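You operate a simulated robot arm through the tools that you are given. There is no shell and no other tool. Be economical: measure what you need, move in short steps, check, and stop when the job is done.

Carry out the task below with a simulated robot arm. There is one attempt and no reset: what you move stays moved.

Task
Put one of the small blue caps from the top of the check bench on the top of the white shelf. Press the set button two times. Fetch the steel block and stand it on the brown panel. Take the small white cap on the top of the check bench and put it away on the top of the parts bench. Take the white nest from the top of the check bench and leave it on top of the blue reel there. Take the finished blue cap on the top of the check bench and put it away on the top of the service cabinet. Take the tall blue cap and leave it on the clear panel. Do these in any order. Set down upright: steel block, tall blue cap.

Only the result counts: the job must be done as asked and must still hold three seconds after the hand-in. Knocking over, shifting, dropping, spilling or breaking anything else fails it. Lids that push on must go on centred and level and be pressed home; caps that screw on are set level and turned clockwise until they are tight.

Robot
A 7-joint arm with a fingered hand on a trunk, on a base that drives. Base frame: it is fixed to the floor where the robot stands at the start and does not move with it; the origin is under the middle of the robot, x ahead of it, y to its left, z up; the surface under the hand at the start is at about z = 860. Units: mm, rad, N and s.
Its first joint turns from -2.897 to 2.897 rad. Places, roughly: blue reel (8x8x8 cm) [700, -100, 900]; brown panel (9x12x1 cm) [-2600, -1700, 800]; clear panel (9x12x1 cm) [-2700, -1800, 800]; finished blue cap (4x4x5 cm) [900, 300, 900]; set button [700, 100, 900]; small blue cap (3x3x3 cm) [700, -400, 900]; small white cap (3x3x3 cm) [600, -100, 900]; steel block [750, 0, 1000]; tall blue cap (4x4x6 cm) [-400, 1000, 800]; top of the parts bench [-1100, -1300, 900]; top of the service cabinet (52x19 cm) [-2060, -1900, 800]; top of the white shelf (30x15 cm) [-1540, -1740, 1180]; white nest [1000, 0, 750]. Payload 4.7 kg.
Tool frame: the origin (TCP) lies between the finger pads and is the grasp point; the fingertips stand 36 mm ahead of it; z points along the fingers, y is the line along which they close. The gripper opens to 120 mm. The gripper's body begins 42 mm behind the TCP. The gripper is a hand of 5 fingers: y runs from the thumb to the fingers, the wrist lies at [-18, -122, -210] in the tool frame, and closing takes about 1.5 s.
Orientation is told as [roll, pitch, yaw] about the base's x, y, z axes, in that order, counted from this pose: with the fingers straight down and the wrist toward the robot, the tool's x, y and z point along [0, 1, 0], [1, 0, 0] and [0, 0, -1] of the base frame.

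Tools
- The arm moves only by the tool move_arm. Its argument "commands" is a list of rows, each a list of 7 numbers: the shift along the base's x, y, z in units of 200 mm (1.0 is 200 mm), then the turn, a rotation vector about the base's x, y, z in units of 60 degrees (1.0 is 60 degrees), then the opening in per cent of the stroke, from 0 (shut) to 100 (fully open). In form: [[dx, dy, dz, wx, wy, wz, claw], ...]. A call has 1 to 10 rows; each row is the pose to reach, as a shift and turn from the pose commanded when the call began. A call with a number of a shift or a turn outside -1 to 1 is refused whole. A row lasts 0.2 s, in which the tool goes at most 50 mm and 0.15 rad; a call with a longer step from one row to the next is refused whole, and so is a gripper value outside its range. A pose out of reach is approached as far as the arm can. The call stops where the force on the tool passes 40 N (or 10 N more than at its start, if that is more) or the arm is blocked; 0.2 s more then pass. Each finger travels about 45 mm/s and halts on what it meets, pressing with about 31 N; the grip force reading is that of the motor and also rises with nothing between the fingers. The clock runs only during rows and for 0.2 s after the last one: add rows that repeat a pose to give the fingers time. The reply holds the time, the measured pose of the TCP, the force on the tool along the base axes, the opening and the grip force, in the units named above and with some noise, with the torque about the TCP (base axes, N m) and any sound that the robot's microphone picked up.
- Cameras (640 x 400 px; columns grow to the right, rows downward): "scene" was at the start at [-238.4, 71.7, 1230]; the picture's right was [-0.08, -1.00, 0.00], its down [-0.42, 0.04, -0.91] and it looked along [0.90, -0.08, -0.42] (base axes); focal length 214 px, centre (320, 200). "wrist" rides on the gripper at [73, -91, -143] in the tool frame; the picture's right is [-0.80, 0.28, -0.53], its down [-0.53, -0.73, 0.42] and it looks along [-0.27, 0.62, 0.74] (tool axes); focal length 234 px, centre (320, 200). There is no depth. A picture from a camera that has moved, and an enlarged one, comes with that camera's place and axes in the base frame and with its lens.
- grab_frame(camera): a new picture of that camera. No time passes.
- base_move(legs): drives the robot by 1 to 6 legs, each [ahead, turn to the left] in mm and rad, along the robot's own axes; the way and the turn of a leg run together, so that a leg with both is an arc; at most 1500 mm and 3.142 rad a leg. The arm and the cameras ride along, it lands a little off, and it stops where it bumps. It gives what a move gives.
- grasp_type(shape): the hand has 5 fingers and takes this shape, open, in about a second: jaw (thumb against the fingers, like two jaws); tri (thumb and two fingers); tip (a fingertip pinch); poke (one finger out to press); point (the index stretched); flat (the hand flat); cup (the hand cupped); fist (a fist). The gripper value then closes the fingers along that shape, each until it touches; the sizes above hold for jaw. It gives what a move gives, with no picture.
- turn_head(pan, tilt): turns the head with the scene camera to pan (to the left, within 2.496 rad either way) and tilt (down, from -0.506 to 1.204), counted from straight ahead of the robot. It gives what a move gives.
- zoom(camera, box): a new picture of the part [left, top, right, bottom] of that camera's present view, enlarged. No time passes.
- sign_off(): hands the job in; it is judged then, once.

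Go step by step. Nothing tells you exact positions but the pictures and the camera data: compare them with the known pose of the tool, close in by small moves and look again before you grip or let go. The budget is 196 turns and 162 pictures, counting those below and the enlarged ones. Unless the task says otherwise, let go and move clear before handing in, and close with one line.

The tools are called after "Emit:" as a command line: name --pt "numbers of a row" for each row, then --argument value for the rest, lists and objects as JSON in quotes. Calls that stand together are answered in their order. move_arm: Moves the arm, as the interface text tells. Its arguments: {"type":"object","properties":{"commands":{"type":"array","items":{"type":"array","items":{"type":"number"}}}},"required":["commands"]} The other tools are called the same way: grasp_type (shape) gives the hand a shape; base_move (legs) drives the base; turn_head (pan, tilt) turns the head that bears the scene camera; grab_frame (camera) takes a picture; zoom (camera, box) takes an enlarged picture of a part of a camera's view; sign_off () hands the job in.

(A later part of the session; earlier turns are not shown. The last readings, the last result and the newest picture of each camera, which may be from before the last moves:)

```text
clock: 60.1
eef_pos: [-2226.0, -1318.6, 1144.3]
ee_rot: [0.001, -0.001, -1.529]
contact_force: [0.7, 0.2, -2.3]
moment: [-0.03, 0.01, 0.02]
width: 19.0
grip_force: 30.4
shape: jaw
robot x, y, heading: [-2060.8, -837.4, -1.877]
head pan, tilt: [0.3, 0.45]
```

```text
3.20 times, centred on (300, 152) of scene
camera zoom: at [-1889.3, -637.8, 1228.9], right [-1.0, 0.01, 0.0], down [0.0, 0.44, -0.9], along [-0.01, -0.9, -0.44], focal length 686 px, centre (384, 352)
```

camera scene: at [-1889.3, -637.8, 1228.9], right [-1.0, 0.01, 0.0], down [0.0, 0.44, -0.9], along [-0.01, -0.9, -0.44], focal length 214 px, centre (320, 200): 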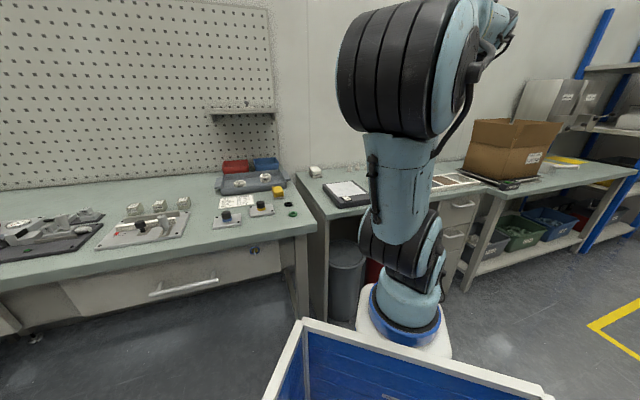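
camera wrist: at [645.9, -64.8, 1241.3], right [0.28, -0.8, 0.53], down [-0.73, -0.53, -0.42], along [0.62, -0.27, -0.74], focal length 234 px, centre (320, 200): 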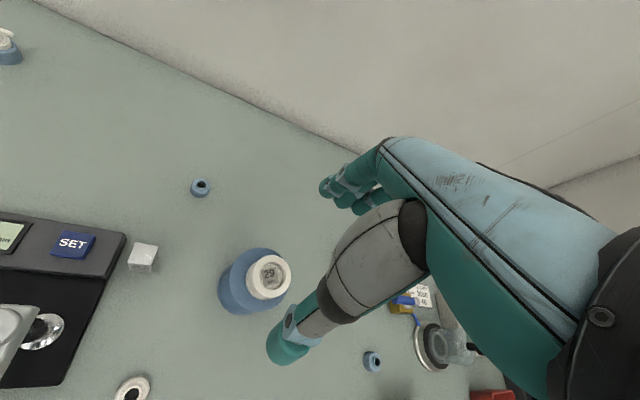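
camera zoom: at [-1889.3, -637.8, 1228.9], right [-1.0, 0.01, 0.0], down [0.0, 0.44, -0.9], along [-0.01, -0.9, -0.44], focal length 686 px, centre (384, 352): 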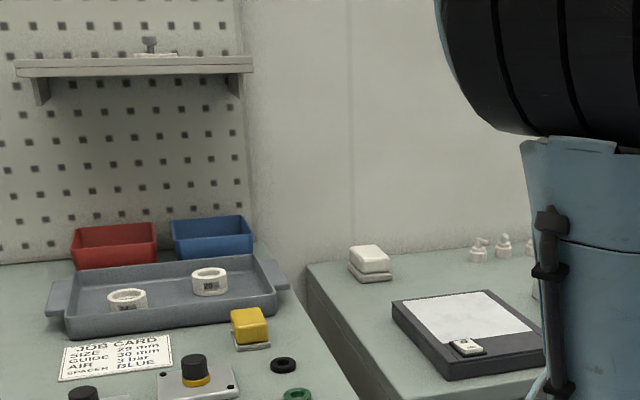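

The panels are framed sections on the cabinet's right end: brown about (-2604,-1765), clear about (-2716,-1810), with a carton right of the clear one. I drive to a stance in front.

Emit:
base_move --legs '[[0, -0.706], [459, 0], [0, 0.79]]'

Emit:
grab_frame --camera "wrist"

Emit:
grab_frame --camera "scene"

```text
clock: 66.8
eef_pos: [-2571.2, -1574.7, 1145.2]
ee_rot: [0.0, 0.0, -1.443]
contact_force: [-0.2, -0.7, -2.8]
moment: [0.04, 0.03, -0.01]
width: 19.0
grip_force: 31.0
shape: jaw
robot x, y, heading: [-2456.0, -1077.7, -1.789]
head pan, tilt: [0.3, 0.45]
```

```text
124 pictures are left
camera wrist: at [-2512.4, -1475.5, 1287.6], right [-0.76, -0.38, 0.53], down [-0.62, 0.66, -0.42], along [-0.18, -0.65, -0.74], focal length 234 px, centre (320, 200)
```

wrist: 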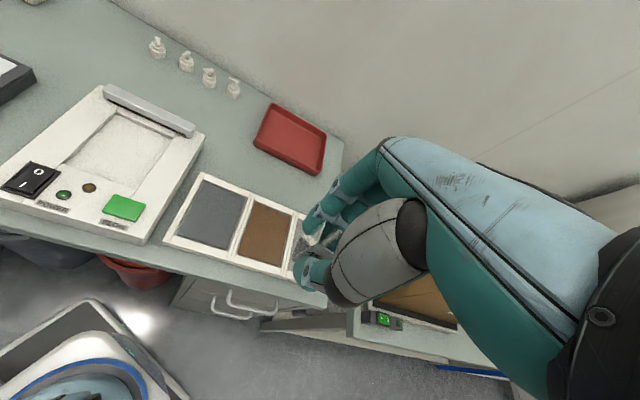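

```text
123 pictures are left
camera scene: at [-2298.0, -867.1, 1228.9], right [-1.0, -0.08, 0.0], down [-0.04, 0.43, -0.9], along [0.07, -0.9, -0.44], focal length 214 px, centre (320, 200)
```

scene: 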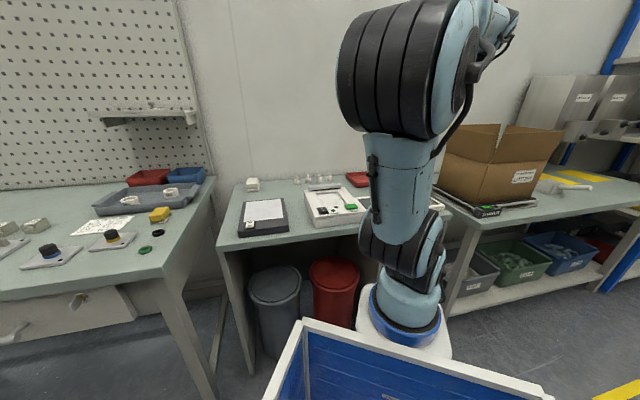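

Brown panel centre is about (-2561,-1704), surface somewhere near 825–840. Move over it and lower to TCP 945, then look again.

Emit:
move_arm --pt "0.02 -0.15 -0.1 0 0 0 0" --pt "0.04 -0.3 -0.25 0 0 0 0" --pt "0.05 -0.45 -0.4 0 0 0 0" --pt "0.05 -0.6 -0.55 0 0 0 0" --pt "0.05 -0.64 -0.75 0 0 0 0" --pt "0.05 -0.64 -0.95 0 0 0 0"

Emit:
grab_frame --camera "wrist"

```text
clock: 68.2
eef_pos: [-2561.0, -1703.3, 953.6]
ee_rot: [0.0, 0.001, -1.441]
contact_force: [-0.2, -0.4, -1.3]
moment: [-0.03, 0.02, 0.02]
width: 19.0
grip_force: 31.0
shape: jaw
robot x, y, heading: [-2455.8, -1079.9, -1.793]
head pan, tilt: [0.3, 0.45]
```

```text
122 pictures are left
camera wrist: at [-2501.3, -1603.4, 1096.8], right [-0.76, -0.38, 0.53], down [-0.62, 0.66, -0.42], along [-0.18, -0.65, -0.74], focal length 234 px, centre (320, 200)
```

wrist: 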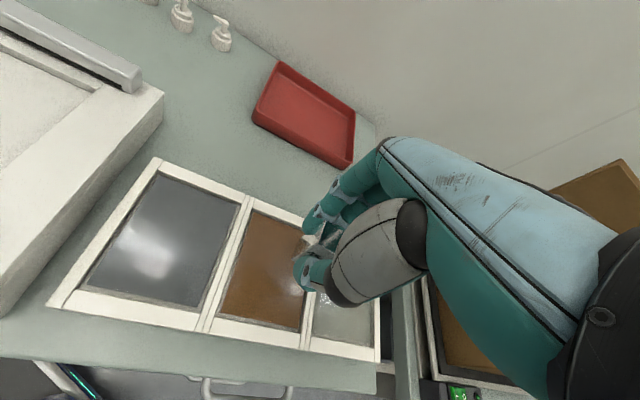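

Centre refines to about (-2562,-1713). Lower in steps until contact.

Emit:
move_arm --pt "0 -0.045 -0.1 0 0 0 0" --pt "0 -0.045 -0.22 0 0 0 0" --pt "0 -0.045 -0.28 0 0 0 0" --pt "0 -0.045 -0.31 0 0 0 0" --pt "0 -0.045 -0.34 0 0 0 0" --pt "0 -0.045 -0.36 0 0 0 0"

Emit:
grab_frame --camera "wrist"

```text
clock: 69.6
eef_pos: [-2560.9, -1712.4, 882.4]
ee_rot: [0.0, 0.001, -1.441]
contact_force: [-0.1, -0.3, -1.5]
moment: [0.03, 0.01, 0.01]
width: 19.1
grip_force: 30.7
shape: jaw
robot x, y, heading: [-2453.3, -1079.9, -1.792]
head pan, tilt: [0.3, 0.45]
```

```text
121 pictures are left
camera wrist: at [-2502.5, -1612.4, 1025.5], right [-0.76, -0.38, 0.53], down [-0.62, 0.66, -0.42], along [-0.18, -0.65, -0.74], focal length 234 px, centre (320, 200)
```

wrist: 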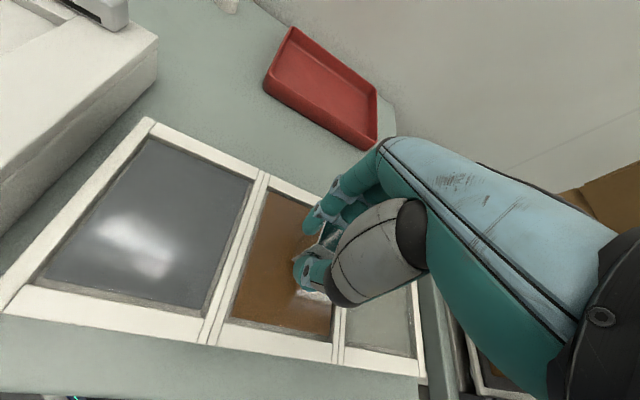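

Centred. Continue lowering in 2–3 mm steps to contact.

Emit:
move_arm --pt "-0.01 0 -0.015 0 0 0 0" --pt "-0.01 0 -0.03 0 0 0 0" --pt "-0.01 0 -0.042 0 0 0 0" --pt "-0.01 0 -0.054 0 0 0 0"

```text
clock: 70.6
eef_pos: [-2563.7, -1713.9, 870.9]
ee_rot: [0.0, 0.001, -1.444]
contact_force: [0.4, 0.6, -1.8]
moment: [0.01, 0.02, -0.01]
width: 19.3
grip_force: 30.7
shape: jaw
robot x, y, heading: [-2454.3, -1078.7, -1.792]
head pan, tilt: [0.3, 0.45]
```

Emit:
move_arm --pt "0 0 -0.012 0 0 0 0" --pt "0 0 -0.024 0 0 0 0" --pt "0 0 -0.036 0 0 0 0" --pt "0 0 -0.048 0 0 0 0"

Emit:
zoom --camera "wrist" --box '[220, 180, 420, 330]'

```text
clock: 71.6
eef_pos: [-2563.3, -1713.7, 864.7]
ee_rot: [-0.001, -0.004, -1.442]
contact_force: [0.5, 5.6, 21.6]
moment: [-0.01, -0.03, 0.0]
width: 20.2
grip_force: 30.8
shape: jaw
robot x, y, heading: [-2456.6, -1080.7, -1.789]
head pan, tilt: [0.3, 0.45]
```

```text
2.67 times, centred on (320, 255) of wrist
camera zoom: at [-2504.4, -1612.2, 1007.4], right [-0.76, -0.38, 0.53], down [-0.62, 0.66, -0.43], along [-0.18, -0.65, -0.73], focal length 624 px, centre (320, 53)
```

zoom: 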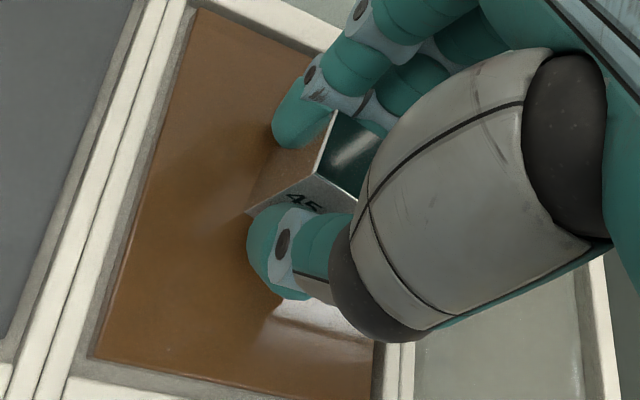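

Block is on the panel. Ease up slightly, open, and rise.

Emit:
move_arm --pt "0 0 0.012 0 0 0 0" --pt "0 0 0.012 0 0 0 25" --pt "0 0 0.012 0 0 0 45" --pt "0 0 0.012 0 0 0 60" --pt "0 0 0.012 0 0 0 60" --pt "0 0 0.1 0 0 0 60" --pt "0 0 0.3 0 0 0 60" --pt "0 0 0.52 0 0 0 60"

Emit:
grab_frame --camera "wrist"

```text
clock: 73.4
eef_pos: [-2565.0, -1712.5, 966.2]
ee_rot: [0.0, 0.0, -1.44]
contact_force: [0.7, -1.1, 0.0]
moment: [0.02, -0.05, -0.01]
width: 71.7
grip_force: 0.1
shape: jaw
robot x, y, heading: [-2457.1, -1083.4, -1.793]
head pan, tilt: [0.3, 0.45]
```

```text
119 pictures are left
camera wrist: at [-2504.8, -1611.8, 1109.7], right [-0.76, -0.38, 0.52], down [-0.62, 0.66, -0.42], along [-0.18, -0.65, -0.74], focal length 234 px, centre (320, 200)
```

wrist: 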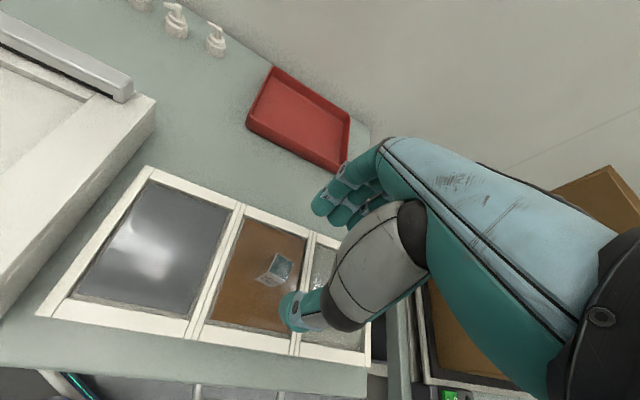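

Steel block stands on the brown panel. Next the tall blue cap near (-400,1000): retract the arm and drive there.

Emit:
move_arm --pt "0 0 0.24 0 0 0 60" --pt "0.02 0.1 0.46 0 0 0 60" --pt "0.05 0.3 0.6 0 0 0 60" --pt "0.09 0.53 0.7 0 0 0 60" --pt "0.13 0.76 0.75 0 0 0 60" --pt "0.16 0.97 0.75 0 0 0 60"

Emit:
base_move --legs '[[-200, 0], [0, 2.315], [1150, 0], [1119, 0], [0, 1.046]]'

Emit:
turn_head --pan 0.2 --tilt 0.5

Emit:
grab_frame --camera "scene"

Emit:
grab_frame --camera "wrist"

```text
refused: row 4 steps farther than a row can; nothing moved
```

```text
clock: 94.0
eef_pos: [-490.9, 911.2, 966.8]
ee_rot: [0.0, 0.0, 1.929]
contact_force: [-0.6, -0.9, 0.1]
moment: [0.0, -0.03, -0.02]
width: 71.6
grip_force: 0.1
shape: jaw
robot x, y, heading: [-451.2, 271.9, 1.579]
head pan, tilt: [0.3, 0.45]
```

```text
clock: 94.6
eef_pos: [-490.3, 911.0, 967.3]
ee_rot: [0.0, -0.001, 1.928]
contact_force: [-0.9, -0.2, 0.9]
moment: [0.01, -0.03, 0.02]
width: 71.4
grip_force: 0.0
shape: jaw
robot x, y, heading: [-456.0, 274.9, 1.578]
head pan, tilt: [0.201, 0.499]
```

```text
118 pictures are left
camera scene: at [-550.9, 29.0, 1224.4], right [0.98, 0.21, 0.0], down [0.1, -0.47, -0.88], along [-0.18, 0.86, -0.48], focal length 214 px, centre (320, 200)
```

scene: 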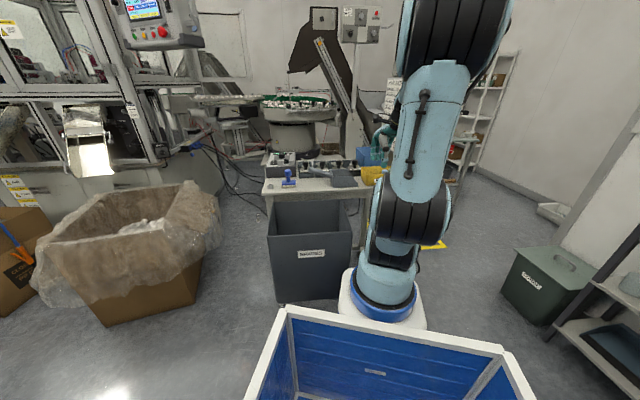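

```text
117 pictures are left
camera wrist: at [-527.5, 802.3, 1109.7], right [0.65, 0.54, 0.53], down [0.76, -0.5, -0.42], along [0.03, 0.67, -0.74], focal length 234 px, centre (320, 200)
```

wrist: 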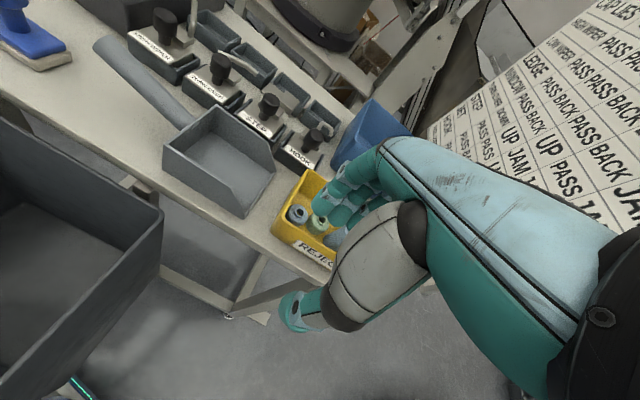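

The drive went fine although the arm stayed out. The yellow bin holds caps; zoom in to find the tall blue one.

Emit:
zoom --camera "wrist" --box '[240, 150, 400, 270]'

Emit:
zoom --camera "scene" --box '[250, 120, 410, 220]'

```text
3.33 times, centred on (320, 210) of wrist
camera zoom: at [-527.5, 802.3, 1109.7], right [0.65, 0.54, 0.53], down [0.76, -0.5, -0.42], along [0.03, 0.67, -0.74], focal length 781 px, centre (320, 167)
```

zoom: 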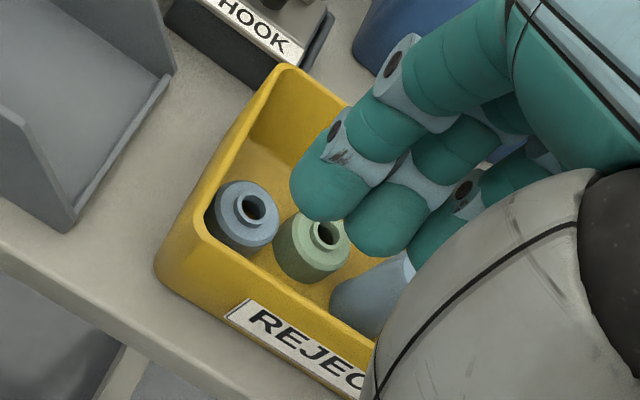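

```text
4.00 times, centred on (330, 170) of scene
camera zoom: at [-550.9, 29.0, 1224.4], right [0.98, 0.21, 0.0], down [0.1, -0.47, -0.88], along [-0.18, 0.86, -0.48], focal length 858 px, centre (280, 320)
```

zoom: 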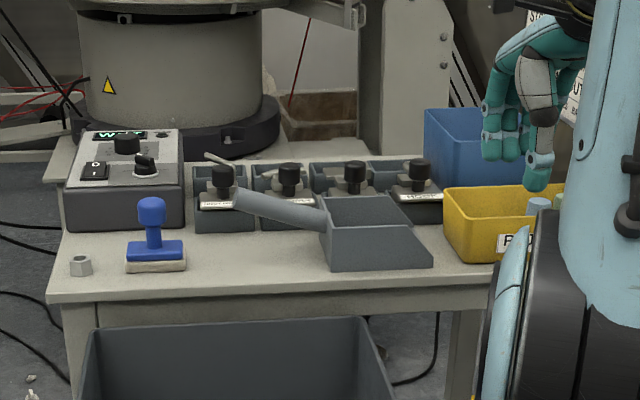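

Three caps in the reject bin; the right one is partly hidden by the hand. Raise and draw back to see all.

Emit:
move_arm --pt "0 -0.05 0.2 0 0 0 100" --pt "-0.05 -0.15 0.4 0 0 0 100" --pt "-0.1 -0.3 0.55 0 0 0 100" --pt "-0.15 -0.45 0.65 0 0 0 100" --pt "-0.15 -0.6 0.7 0 0 0 100"

Emit:
grab_frame --camera "wrist"

Emit:
zoom --camera "wrist" --box '[240, 100, 400, 200]'

```text
clock: 95.8
eef_pos: [-521.3, 792.0, 1106.9]
ee_rot: [0.0, 0.001, 1.928]
contact_force: [-0.6, 0.5, -1.0]
moment: [-0.02, -0.01, -0.02]
width: 119.8
grip_force: 0.0
shape: jaw
robot x, y, heading: [-454.5, 273.3, 1.58]
head pan, tilt: [0.201, 0.499]
```

```text
114 pictures are left
camera wrist: at [-557.7, 683.0, 1249.5], right [0.65, 0.54, 0.52], down [0.76, -0.5, -0.42], along [0.03, 0.67, -0.74], focal length 234 px, centre (320, 200)
```

wrist: 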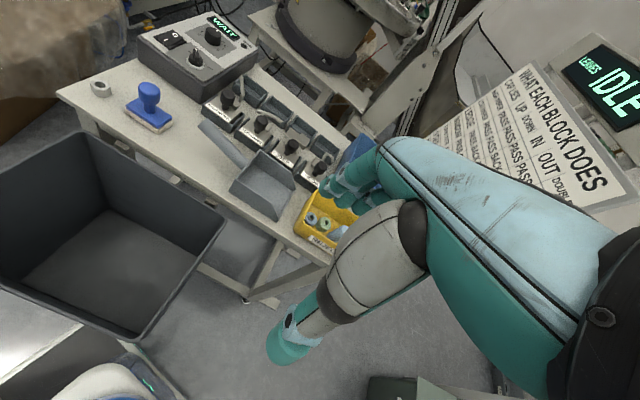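

```text
4.00 times, centred on (320, 150) of wrist
camera zoom: at [-557.7, 683.0, 1249.5], right [0.65, 0.54, 0.52], down [0.76, -0.5, -0.42], along [0.03, 0.67, -0.74], focal length 937 px, centre (320, 400)
```

zoom: 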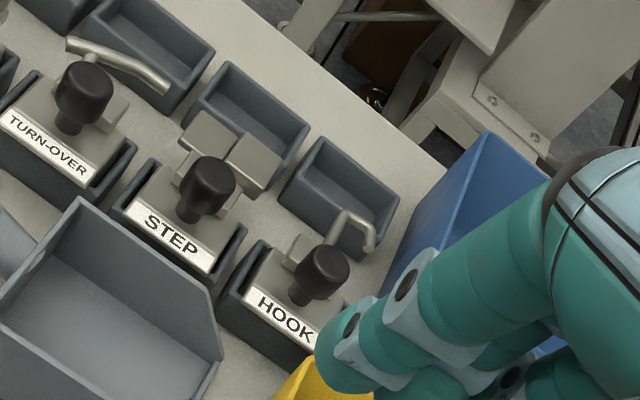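

The hand hides the third cap. Turn the hand back and shift right so the camera can see into the bin.

Emit:
move_arm --pt "0.15 -0.05 0 0 0 -0.12 100" --pt "0.35 -0.1 0 0 0 -0.24 100" --pt "0.55 -0.1 0 0 0 -0.335 100" --pt "0.7 -0.1 0 0 0 -0.335 100"

Emit:
grab_frame --camera "wrist"

Emit:
zoom --camera "wrist" --box '[170, 90, 330, 190]'

```text
clock: 96.8
eef_pos: [-382.3, 773.3, 1106.4]
ee_rot: [0.0, -0.001, 1.579]
contact_force: [-0.2, 0.2, -0.2]
moment: [0.01, 0.02, 0.01]
width: 119.7
grip_force: 0.1
shape: jaw
robot x, y, heading: [-456.4, 269.5, 1.579]
head pan, tilt: [0.201, 0.499]
```

```text
112 pictures are left
camera wrist: at [-453.8, 681.3, 1250.0], right [0.8, 0.28, 0.53], down [0.54, -0.73, -0.42], along [0.26, 0.62, -0.74], focal length 234 px, centre (320, 200)
```

wrist: 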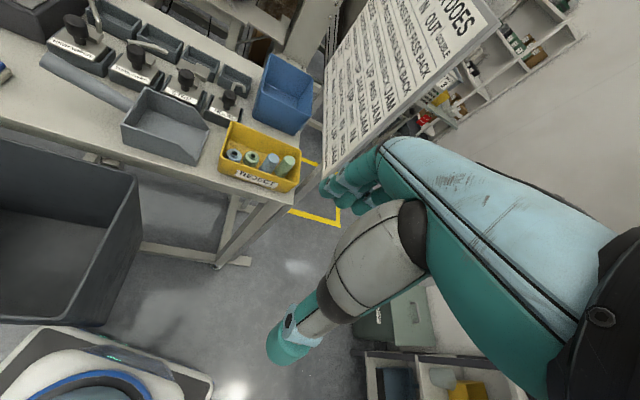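

```text
4.00 times, centred on (250, 140) of wrist
camera zoom: at [-453.8, 681.3, 1250.0], right [0.8, 0.28, 0.53], down [0.54, -0.73, -0.42], along [0.26, 0.62, -0.74], focal length 937 px, centre (600, 440)
```

zoom: 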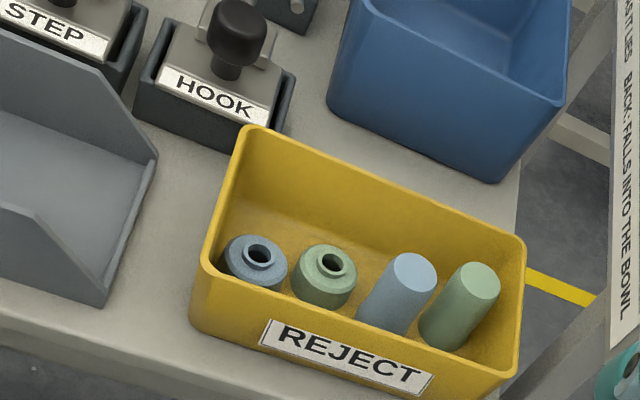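

The tall blue cap (about (-452,1035), top ~860) sits between a small green and a tall green cap; I'll use the three-finger shape across the bin's depth. Turn the hand to match the bin and approach above.

Emit:
grasp_type --shape "tri"

Emit:
move_arm --pt "-0.1 0.2 -0.1 0 0 0.12 60" --pt "-0.2 0.4 -0.2 0 0 0.24 60" --pt "-0.3 0.6 -0.3 0 0 0.34 60" --pt "-0.35 0.8 -0.4 0 0 0.35 60" --pt "-0.35 1.0 -0.48 0 0 0.35 60" --pt "-0.35 1.0 -0.6 0 0 0.35 60"

Emit:
grab_frame --camera "wrist"

Emit:
zoom --camera "wrist" --box '[240, 170, 400, 290]'

```text
clock: 97.7
eef_pos: [-382.3, 771.8, 1108.0]
ee_rot: [0.0, 0.001, 1.577]
contact_force: [-0.1, 0.9, 0.6]
moment: [0.02, 0.0, 0.02]
width: 119.4
grip_force: 0.0
shape: tri
robot x, y, heading: [-450.0, 271.2, 1.577]
head pan, tilt: [0.201, 0.499]
```

```text
clock: 99.1
eef_pos: [-451.3, 972.9, 986.3]
ee_rot: [0.001, 0.0, 1.944]
contact_force: [0.0, -0.7, 0.9]
moment: [0.03, -0.01, -0.01]
width: 72.1
grip_force: 0.1
shape: tri
robot x, y, heading: [-455.2, 272.7, 1.576]
head pan, tilt: [0.201, 0.499]
```

```text
110 pictures are left
camera wrist: at [-485.7, 861.6, 1129.0], right [0.65, 0.55, 0.53], down [0.76, -0.49, -0.42], along [0.02, 0.68, -0.74], focal length 234 px, centre (320, 200)
```

wrist: 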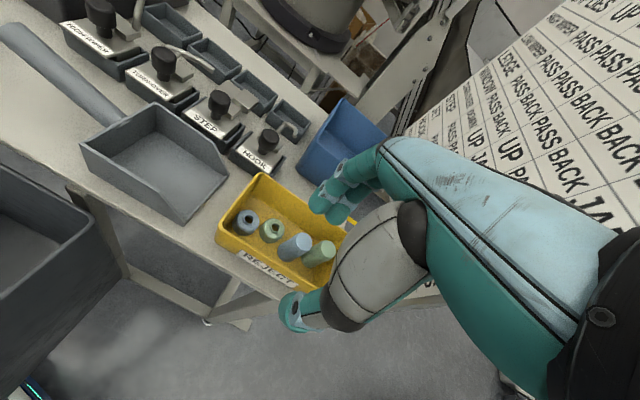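

```text
3.33 times, centred on (320, 230) of wrist
camera zoom: at [-485.7, 861.6, 1129.0], right [0.65, 0.55, 0.53], down [0.76, -0.49, -0.42], along [0.02, 0.68, -0.74], focal length 781 px, centre (320, 100)
```

zoom: 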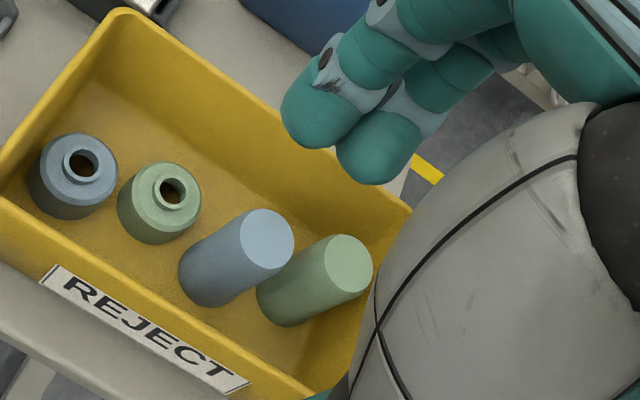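

Clear view: tall blue cap axis at (-449,1040), top ~854. Move over it with a 48 mm opening and check before going in.

Emit:
move_arm --pt "0 0.17 -0.05 0 0 0 40" --pt "0 0.33 -0.15 0 0 0 40" --pt "0 0.33 -0.3 0 0 0 40" --pt "0 0.33 -0.35 0 0 0 40"

Emit:
zoom --camera "wrist" --box '[220, 170, 420, 320]'

```text
clock: 100.1
eef_pos: [-451.1, 1037.8, 916.6]
ee_rot: [-0.001, 0.002, 1.944]
contact_force: [-0.1, -1.0, -0.2]
moment: [0.02, -0.01, 0.0]
width: 48.2
grip_force: 0.1
shape: tri
robot x, y, heading: [-453.8, 271.0, 1.58]
head pan, tilt: [0.201, 0.499]
```

```text
2.67 times, centred on (320, 245) of wrist
camera zoom: at [-486.2, 927.7, 1059.0], right [0.65, 0.55, 0.53], down [0.76, -0.49, -0.42], along [0.02, 0.67, -0.74], focal length 624 px, centre (320, 80)
```

zoom: 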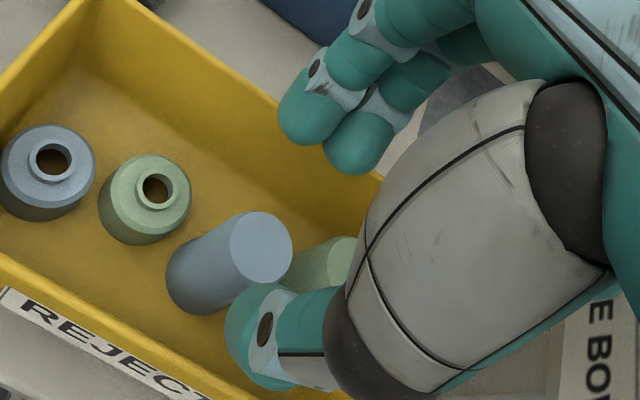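

Centred over the cap. Narrow to 36 mm and descend so the tips go about 20 mm down its sides.

Emit:
move_arm --pt "0 0 -0.02 0 0 0 30" --pt "0 0 -0.06 0 0 0 30" --pt "0 0 -0.12 0 0 0 30" --pt "0 0 -0.17 0 0 0 30" --pt "0 0 -0.21 0 0 0 30"

Emit:
zoom --camera "wrist" --box '[220, 170, 420, 320]'

```text
clock: 101.3
eef_pos: [-450.6, 1038.2, 874.0]
ee_rot: [0.0, 0.001, 1.944]
contact_force: [0.6, -1.2, 0.8]
moment: [0.0, 0.0, -0.03]
width: 36.3
grip_force: 0.1
shape: tri
robot x, y, heading: [-452.6, 273.9, 1.58]
head pan, tilt: [0.201, 0.499]
```

```text
2.67 times, centred on (320, 245) of wrist
camera zoom: at [-486.1, 927.8, 1017.7], right [0.65, 0.55, 0.52], down [0.76, -0.49, -0.42], along [0.02, 0.67, -0.74], focal length 624 px, centre (320, 80)
```

zoom: 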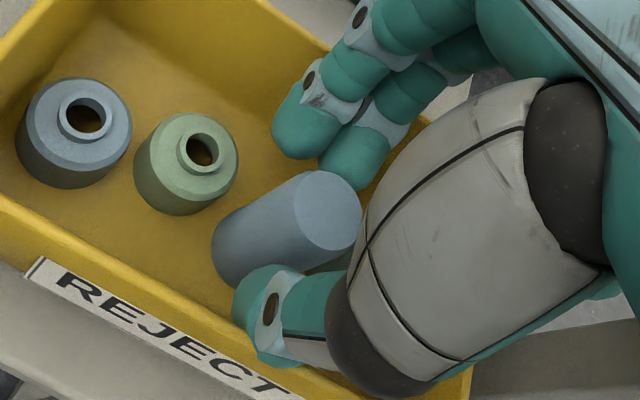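

The cap is between thumb and two fingers. Go 8 mm lower, close and lift straight up.

Emit:
move_arm --pt "0 0 -0.04 0 0 0 30" --pt "0 0 -0.04 0 0 0 0" --pt "0 0 -0.04 0 0 0 0" --pt "0 0 -0.04 0 0 0 0" --pt "0 0 -0.04 0 0 0 0" --pt "0 0 0.03 0 0 0 0" --pt "0 0 0.13 0 0 0 0" --pt "0 0 0.25 0 0 0 0" --pt "0 0 0.4 0 0 0 0" --pt "0 0 0.55 0 0 0 0"

Emit:
grab_frame --camera "wrist"

Emit:
zoom --camera "wrist" --box '[220, 170, 420, 320]'

```text
clock: 103.5
eef_pos: [-450.7, 1038.6, 984.6]
ee_rot: [-0.002, 0.002, 1.945]
contact_force: [0.6, -0.3, -0.4]
moment: [0.0, 0.03, -0.03]
width: 23.9
grip_force: 11.7
shape: tri
robot x, y, heading: [-458.8, 270.8, 1.583]
head pan, tilt: [0.201, 0.499]
```

```text
106 pictures are left
camera wrist: at [-485.7, 927.7, 1127.8], right [0.65, 0.55, 0.52], down [0.76, -0.49, -0.42], along [0.02, 0.67, -0.74], focal length 234 px, centre (320, 200)
```

wrist: 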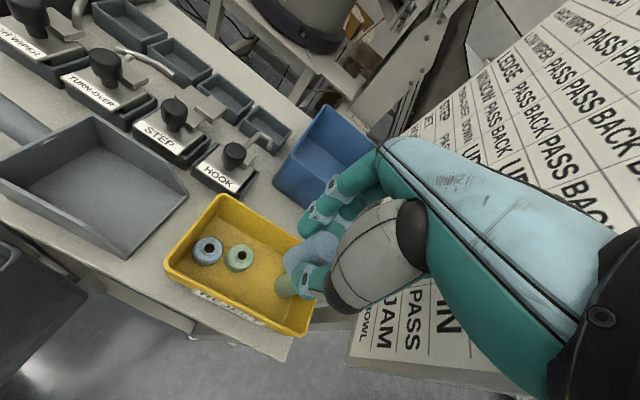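

```text
2.67 times, centred on (320, 245) of wrist
camera zoom: at [-485.7, 927.7, 1127.8], right [0.65, 0.55, 0.52], down [0.76, -0.49, -0.42], along [0.02, 0.67, -0.74], focal length 624 px, centre (320, 80)
```

zoom: 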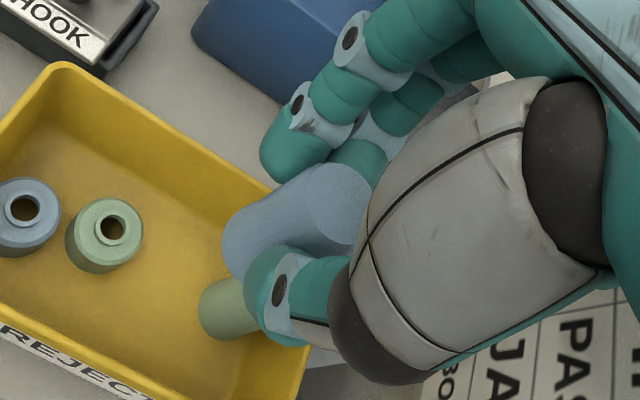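

The tall cap is held (24 mm). Lift, retract, and drive back to the panel stance.

Emit:
move_arm --pt "0 0 0.22 0 0 0 0" --pt "0 -0.12 0.4 0 0 0 0" --pt "0 -0.32 0.52 0 0 0 0" --pt "0 -0.54 0.6 0 0 0 0" --pt "0 -0.77 0.65 0 0 0 0" --pt "0 -1.0 0.65 0 0 0 0"

Emit:
base_move --legs '[[-200, 0], [0, 2.084], [1150, 0], [1159, 0], [0, 0.829]]'

Emit:
grab_frame --camera "wrist"

```text
clock: 104.9
eef_pos: [-450.5, 838.1, 1114.2]
ee_rot: [-0.001, 0.003, 1.944]
contact_force: [-0.3, 1.1, -1.8]
moment: [-0.02, 0.05, 0.0]
width: 23.9
grip_force: 11.9
shape: tri
robot x, y, heading: [-457.5, 272.9, 1.582]
head pan, tilt: [0.201, 0.499]
```

```text
clock: 124.6
eef_pos: [-2570.9, -1637.2, 1114.5]
ee_rot: [-0.001, 0.002, -1.421]
contact_force: [-0.4, -0.7, -0.3]
moment: [0.03, 0.0, 0.02]
width: 23.3
grip_force: 12.0
shape: tri
robot x, y, heading: [-2441.7, -1084.6, -1.787]
head pan, tilt: [0.201, 0.499]
```

```text
104 pictures are left
camera wrist: at [-2513.8, -1535.4, 1258.5], right [-0.75, -0.4, 0.53], down [-0.64, 0.65, -0.42], along [-0.17, -0.65, -0.74], focal length 234 px, centre (320, 200)
```

wrist: 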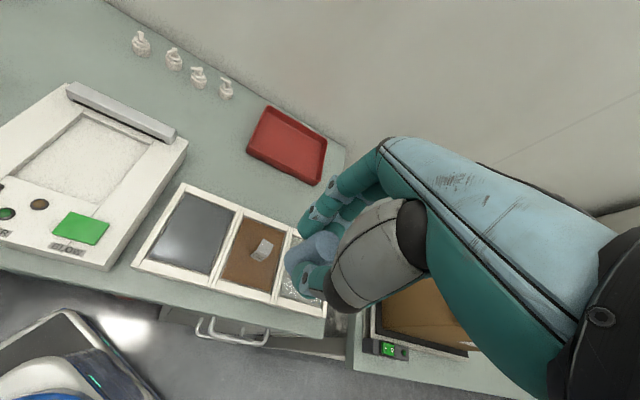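

Move over the clear panel (estimated (-2666,-1747)) and lower to TCP 970.

Emit:
move_arm --pt "-0.14 -0.14 -0.05 0 0 0 0" --pt "-0.28 -0.28 -0.15 0 0 0 0" --pt "-0.4 -0.42 -0.28 0 0 0 0" --pt "-0.475 -0.55 -0.4 0 0 0 0" --pt "-0.475 -0.55 -0.6 0 0 0 0" --pt "-0.475 -0.55 -0.72 0 0 0 0"

Emit:
grab_frame --camera "wrist"

Emit:
grab_frame --camera "scene"

```text
clock: 126.0
eef_pos: [-2667.1, -1748.2, 972.0]
ee_rot: [-0.001, 0.0, -1.42]
contact_force: [-0.1, -0.2, -0.4]
moment: [0.0, 0.01, 0.0]
width: 23.4
grip_force: 11.6
shape: tri
robot x, y, heading: [-2441.1, -1083.4, -1.786]
head pan, tilt: [0.201, 0.499]
```

```text
103 pictures are left
camera wrist: at [-2608.1, -1645.1, 1114.9], right [-0.75, -0.4, 0.53], down [-0.64, 0.65, -0.42], along [-0.17, -0.65, -0.74], focal length 234 px, centre (320, 200)
```

wrist: 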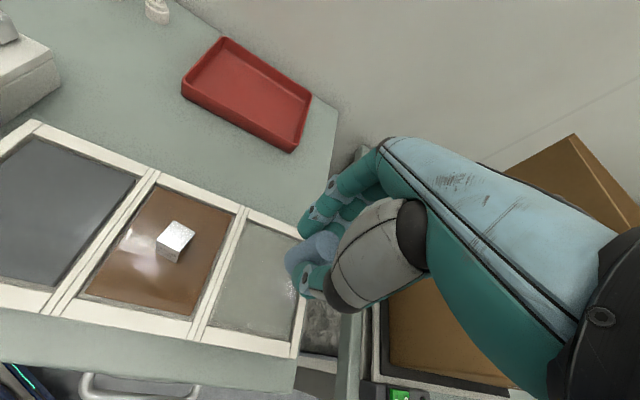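

```text
102 pictures are left
camera scene: at [-2294.4, -871.0, 1224.4], right [-1.0, 0.01, 0.0], down [0.01, 0.48, -0.88], along [-0.01, -0.88, -0.48], focal length 214 px, centre (320, 200)
```

scene: 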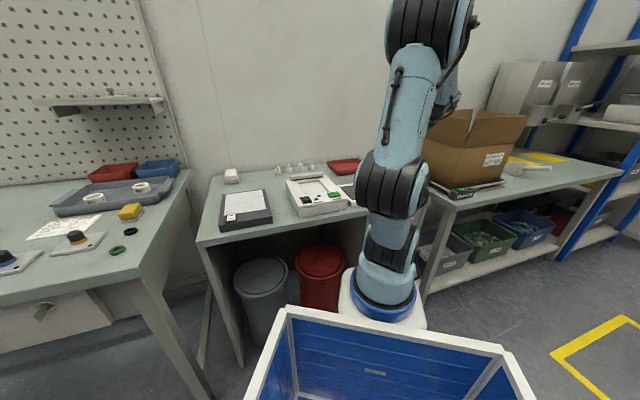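

The panel centre is (-2672,-1748). Nudge and lower to just above contact height, then finely.

Emit:
move_arm --pt "-0.025 0 -0.12 0 0 0 0" --pt "-0.025 0 -0.24 0 0 0 0" --pt "-0.025 0 -0.32 0 0 0 0" --pt "-0.025 0 -0.36 0 0 0 0" --pt "-0.025 0 -0.375 0 0 0 0" --pt "-0.025 0 -0.39 0 0 0 0"

Emit:
zoom --camera "wrist" --box '[200, 170, 420, 335]'

```text
clock: 127.4
eef_pos: [-2671.6, -1747.3, 893.4]
ee_rot: [0.001, -0.001, -1.42]
contact_force: [0.2, 0.0, 0.7]
moment: [-0.01, -0.01, 0.0]
width: 23.5
grip_force: 11.9
shape: tri
robot x, y, heading: [-2440.7, -1087.4, -1.79]
head pan, tilt: [0.201, 0.499]
```

```text
2.42 times, centred on (310, 252) of wrist
camera zoom: at [-2614.0, -1645.5, 1036.8], right [-0.75, -0.4, 0.53], down [-0.64, 0.64, -0.42], along [-0.17, -0.65, -0.74], focal length 568 px, centre (344, 73)
```

zoom: 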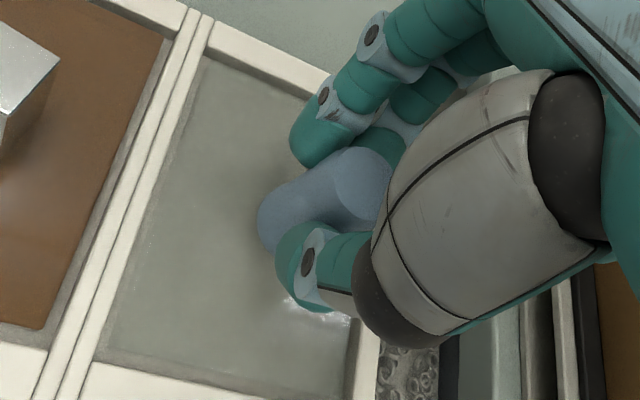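

Near contact; lower in 1.5–2 mm steps.

Emit:
move_arm --pt "0 0 -0.008 0 0 0 0" --pt "0 0 -0.016 0 0 0 0" --pt "0 0 -0.024 0 0 0 0" --pt "0 0 -0.032 0 0 0 0"

```text
clock: 128.4
eef_pos: [-2671.6, -1746.8, 887.3]
ee_rot: [0.001, 0.0, -1.42]
contact_force: [-0.1, 0.5, 0.6]
moment: [-0.01, 0.0, 0.0]
width: 23.2
grip_force: 12.6
shape: tri
robot x, y, heading: [-2440.0, -1084.5, -1.784]
head pan, tilt: [0.201, 0.499]
```

Emit:
move_arm --pt "0 0 -0.008 0 0 0 0" --pt "0 0 -0.016 0 0 0 0" --pt "0 0 -0.024 0 0 0 0" --pt "0 0 -0.032 0 0 0 0"

Emit:
zoom --camera "wrist" --box '[200, 170, 420, 335]'

```text
clock: 129.4
eef_pos: [-2671.4, -1747.7, 882.6]
ee_rot: [-0.001, -0.002, -1.42]
contact_force: [0.5, 0.3, 18.1]
moment: [0.06, -0.07, 0.01]
width: 24.4
grip_force: 12.0
shape: tri
robot x, y, heading: [-2442.6, -1087.9, -1.784]
head pan, tilt: [0.201, 0.499]
```

```text
2.42 times, centred on (310, 252) of wrist
camera zoom: at [-2613.8, -1645.2, 1025.2], right [-0.75, -0.39, 0.53], down [-0.64, 0.64, -0.43], along [-0.17, -0.66, -0.74], focal length 568 px, centre (344, 73)
```

zoom: 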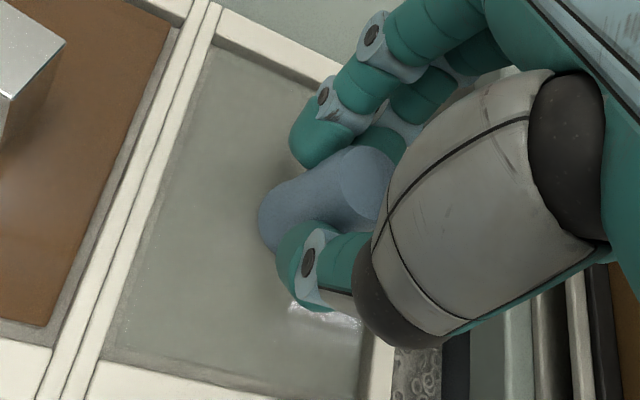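

Contact at 18 N. Ease up 1.5 mm, open and rise.

Emit:
move_arm --pt "0 0 0.01 0 0 0 0" --pt "0 0 0.01 0 0 0 22" --pt "0 0 0.01 0 0 0 30" --pt "0 0 0.01 0 0 0 40" --pt "0 0 0.01 0 0 0 45" --pt "0 0 0.1 0 0 0 45" --pt "0 0 0.3 0 0 0 45" --pt "0 0 0.5 0 0 0 45"

Emit:
grab_frame --camera "wrist"

```text
clock: 131.2
eef_pos: [-2672.2, -1747.7, 979.7]
ee_rot: [0.001, 0.001, -1.42]
contact_force: [0.3, -0.9, -1.0]
moment: [0.01, 0.01, 0.03]
width: 53.8
grip_force: 0.1
shape: tri
robot x, y, heading: [-2439.3, -1083.2, -1.785]
head pan, tilt: [0.201, 0.499]
```

```text
99 pictures are left
camera wrist: at [-2614.0, -1645.7, 1123.5], right [-0.75, -0.4, 0.52], down [-0.64, 0.65, -0.42], along [-0.17, -0.65, -0.74], focal length 234 px, centre (320, 200)
```

wrist: 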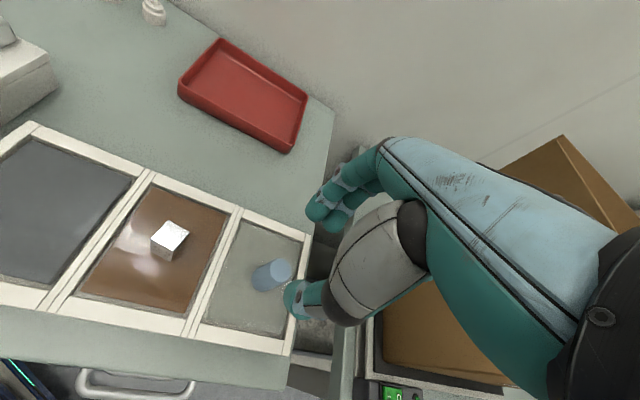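

Both upright items are in place. Retract and drive back to the check bench for the small white cap.

Emit:
move_arm --pt "0 0 0.24 0 0 0 60" --pt "0.03 0.1 0.44 0 0 0 60" --pt "0.1 0.28 0.58 0 0 0 60" --pt "0.17 0.48 0.68 0 0 0 60" --pt "0.24 0.68 0.75 0 0 0 60" --pt "0.31 0.88 0.75 0 0 0 60"

Emit:
base_move --legs '[[-200, 0], [0, 2.268], [958, 0], [958, 0], [0, -0.483], [680, 0]]'

Emit:
grasp_type --shape "jaw"

Emit:
turn_head --pan -0.3 --tilt 0.5

Emit:
grab_frame --camera "wrist"

Emit:
grab_frame --camera "scene"

```text
clock: 132.6
eef_pos: [-2608.7, -1570.9, 1130.4]
ee_rot: [0.002, 0.002, -1.422]
contact_force: [-0.9, -0.3, 0.1]
moment: [0.01, -0.03, 0.01]
width: 71.7
grip_force: 0.1
shape: tri
robot x, y, heading: [-2443.9, -1088.3, -1.786]
head pan, tilt: [0.201, 0.499]
```

```text
clock: 153.5
eef_pos: [468.3, -10.0, 1130.0]
ee_rot: [0.001, 0.0, 0.387]
contact_force: [-0.4, 0.3, -0.4]
moment: [0.02, -0.02, -0.02]
width: 71.3
grip_force: 0.0
shape: tri
robot x, y, heading: [-43.2, 41.0, 0.023]
head pan, tilt: [0.201, 0.499]
```

```text
clock: 154.4
eef_pos: [469.4, -10.5, 1130.3]
ee_rot: [0.0, 0.0, 0.385]
contact_force: [-0.3, 0.3, 0.5]
moment: [-0.03, 0.0, 0.0]
width: 119.8
grip_force: 0.0
shape: jaw
robot x, y, heading: [-43.0, 37.3, 0.025]
head pan, tilt: [0.201, 0.499]
```

```text
clock: 155.3
eef_pos: [468.8, -11.4, 1130.4]
ee_rot: [0.0, 0.001, 0.386]
contact_force: [-0.5, -0.1, -0.9]
moment: [0.0, -0.01, 0.02]
width: 120.0
grip_force: 0.0
shape: jaw
robot x, y, heading: [-45.3, 38.9, 0.021]
head pan, tilt: [-0.3, 0.499]
```

```text
98 pictures are left
camera wrist: at [356.9, 22.7, 1273.0], right [0.56, -0.64, 0.53], down [-0.48, -0.77, -0.42], along [0.67, -0.01, -0.74], focal length 234 px, centre (320, 200)
```

wrist: 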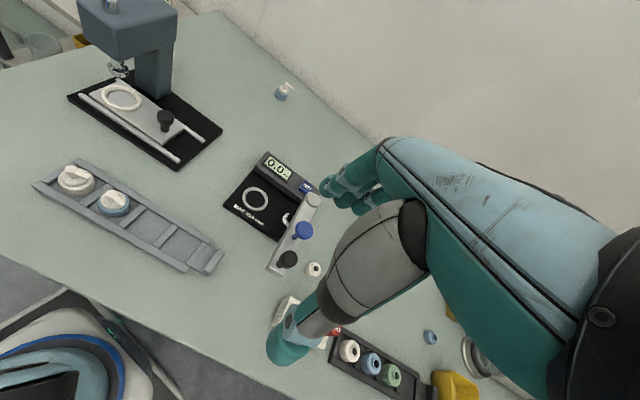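

```text
97 pictures are left
camera scene: at [-287.7, 85.7, 1224.4], right [-0.27, -0.96, 0.0], down [-0.46, 0.13, -0.88], along [0.84, -0.24, -0.48], focal length 214 px, centre (320, 200)
```

scene: 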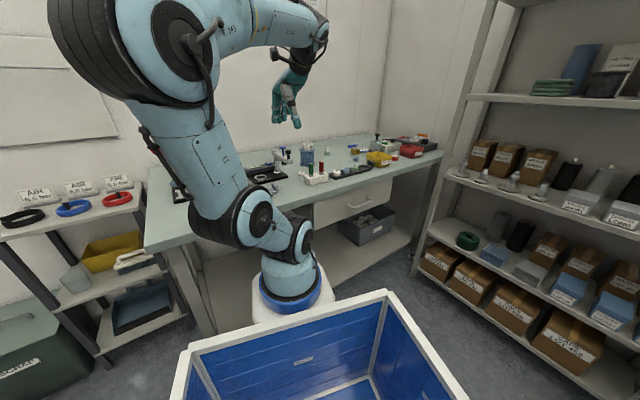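

The loose white cap is at about (588,-76) between the gauge lever and a white clamp block. Move above it and look closely.

Emit:
move_arm --pt "0.15 -0.1 0 0 0 0 60" --pt "0.32 -0.2 -0.1 0 0 0 60" --pt "0.48 -0.3 -0.2 0 0 0 60" --pt "0.6 -0.34 -0.35 0 0 0 60" --pt "0.6 -0.34 -0.45 0 0 0 60"

Emit:
grab_frame --camera "wrist"

Emit:
zoom --camera "scene" --box '[240, 100, 400, 200]'

```text
clock: 156.5
eef_pos: [588.9, -79.1, 1040.1]
ee_rot: [0.002, -0.001, 0.385]
contact_force: [-0.1, 0.8, 1.1]
moment: [-0.03, -0.02, -0.02]
width: 72.3
grip_force: 0.0
shape: jaw
robot x, y, heading: [-40.6, 37.0, 0.023]
head pan, tilt: [-0.3, 0.499]
```

```text
96 pictures are left
camera wrist: at [477.7, -45.0, 1182.7], right [0.56, -0.64, 0.53], down [-0.48, -0.77, -0.42], along [0.68, -0.01, -0.74], focal length 234 px, centre (320, 200)
```

wrist: 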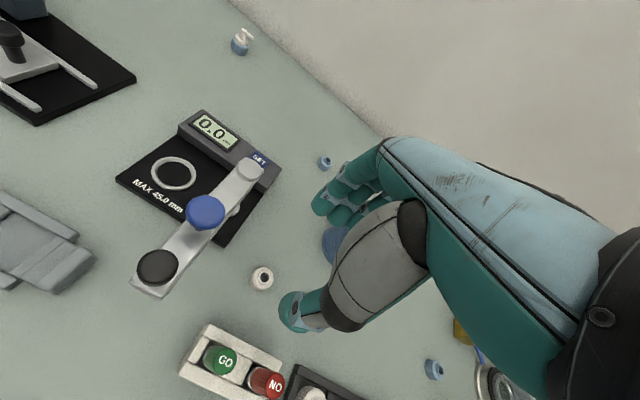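

```text
4.00 times, centred on (320, 150) of scene
camera zoom: at [-287.8, 85.6, 1224.4], right [-0.27, -0.96, 0.0], down [-0.46, 0.13, -0.88], along [0.84, -0.24, -0.48], focal length 858 px, centre (320, 400)
```

zoom: 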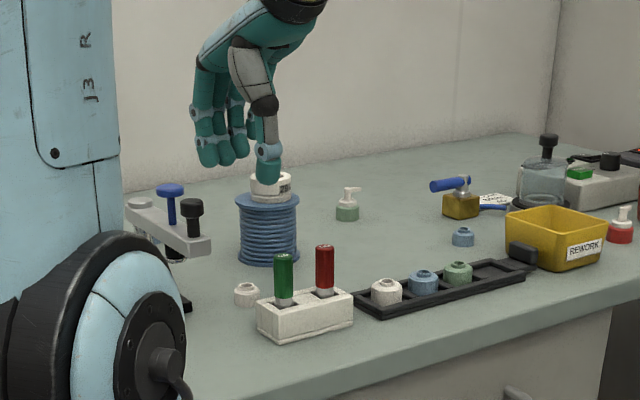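

The GO/NO peg holder is close on the thumb side, so I turn the hand about 1 rad so that the wrist comes from the right, clear of pegs and lever.

Emit:
move_arm --pt "0 0 0 0 0 0.14 55" --pt "0 0 0 0 0 0.28 55" --pt "0 0 0 0 0 0.42 50" --pt "0 0 0 0 0 0.56 50" --pt "0 0 0 0 0 0.7 50" --pt "0 0 0 0 0 0.84 50" --pt "0.01 0.015 0 0 0 0.97 50" --pt "0.01 0.015 -0.2 0 0 0.97 50"

Emit:
grab_frame --camera "wrist"

Emit:
zoom --camera "scene" --box '[240, 100, 400, 200]'

```text
clock: 158.3
eef_pos: [592.0, -76.8, 1001.0]
ee_rot: [-0.001, 0.0, 1.403]
contact_force: [-0.7, -0.8, -0.5]
moment: [-0.07, -0.03, -0.03]
width: 60.3
grip_force: 0.0
shape: jaw
robot x, y, heading: [-45.4, 39.3, 0.023]
head pan, tilt: [-0.3, 0.499]
```

```text
94 pictures are left
camera wrist: at [503.9, -152.9, 1143.6], right [0.84, 0.14, 0.53], down [0.4, -0.81, -0.42], along [0.37, 0.57, -0.74], focal length 234 px, centre (320, 200)
```

wrist: 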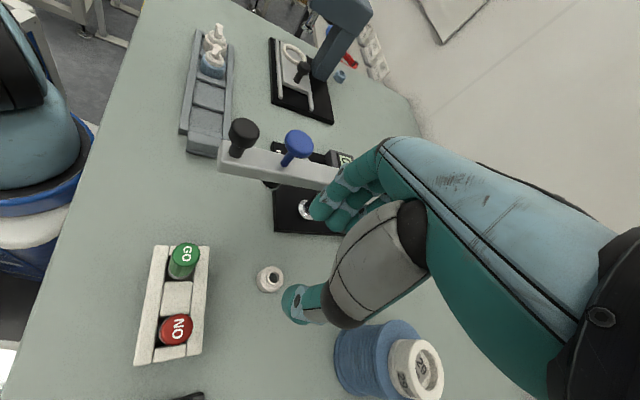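

```text
4.00 times, centred on (320, 150) of scene
camera zoom: at [-287.8, 85.7, 1224.4], right [-0.27, -0.96, 0.0], down [-0.46, 0.13, -0.88], along [0.84, -0.24, -0.48], focal length 858 px, centre (320, 400)
```

zoom: 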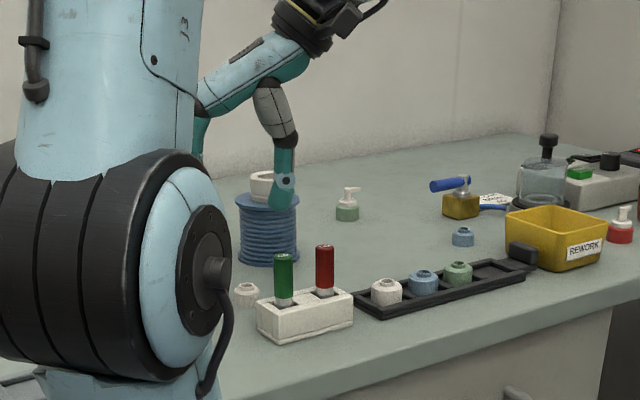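

Cap about (590,-79). Descend to just above it and check once more.

Emit:
move_arm --pt "-0.01 -0.01 -0.15 0 0 0 50" --pt "-0.01 -0.01 -0.3 0 0 0 50" --pt "-0.01 -0.01 -0.34 0 0 0 50"

Emit:
zoom --camera "wrist" --box '[220, 170, 420, 320]'

```text
clock: 159.1
eef_pos: [590.3, -77.9, 931.8]
ee_rot: [0.001, 0.0, 1.401]
contact_force: [0.5, -0.3, 0.2]
moment: [0.03, 0.0, -0.01]
width: 60.6
grip_force: 0.0
shape: jaw
robot x, y, heading: [-44.1, 40.8, 0.021]
head pan, tilt: [-0.3, 0.499]
```

```text
2.67 times, centred on (320, 245) of wrist
camera zoom: at [501.9, -155.0, 1075.0], right [0.84, 0.14, 0.52], down [0.4, -0.81, -0.42], along [0.37, 0.57, -0.74], focal length 624 px, centre (320, 80)
```

zoom: 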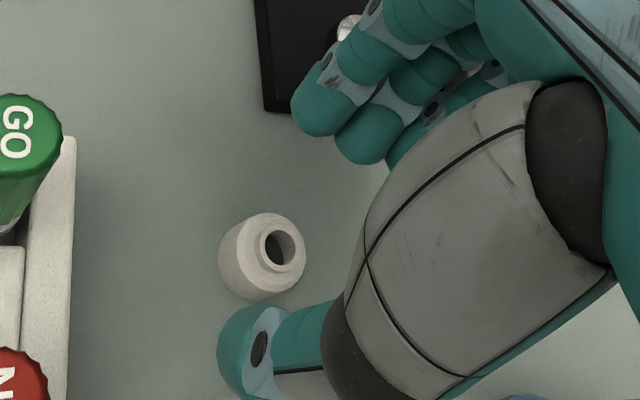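

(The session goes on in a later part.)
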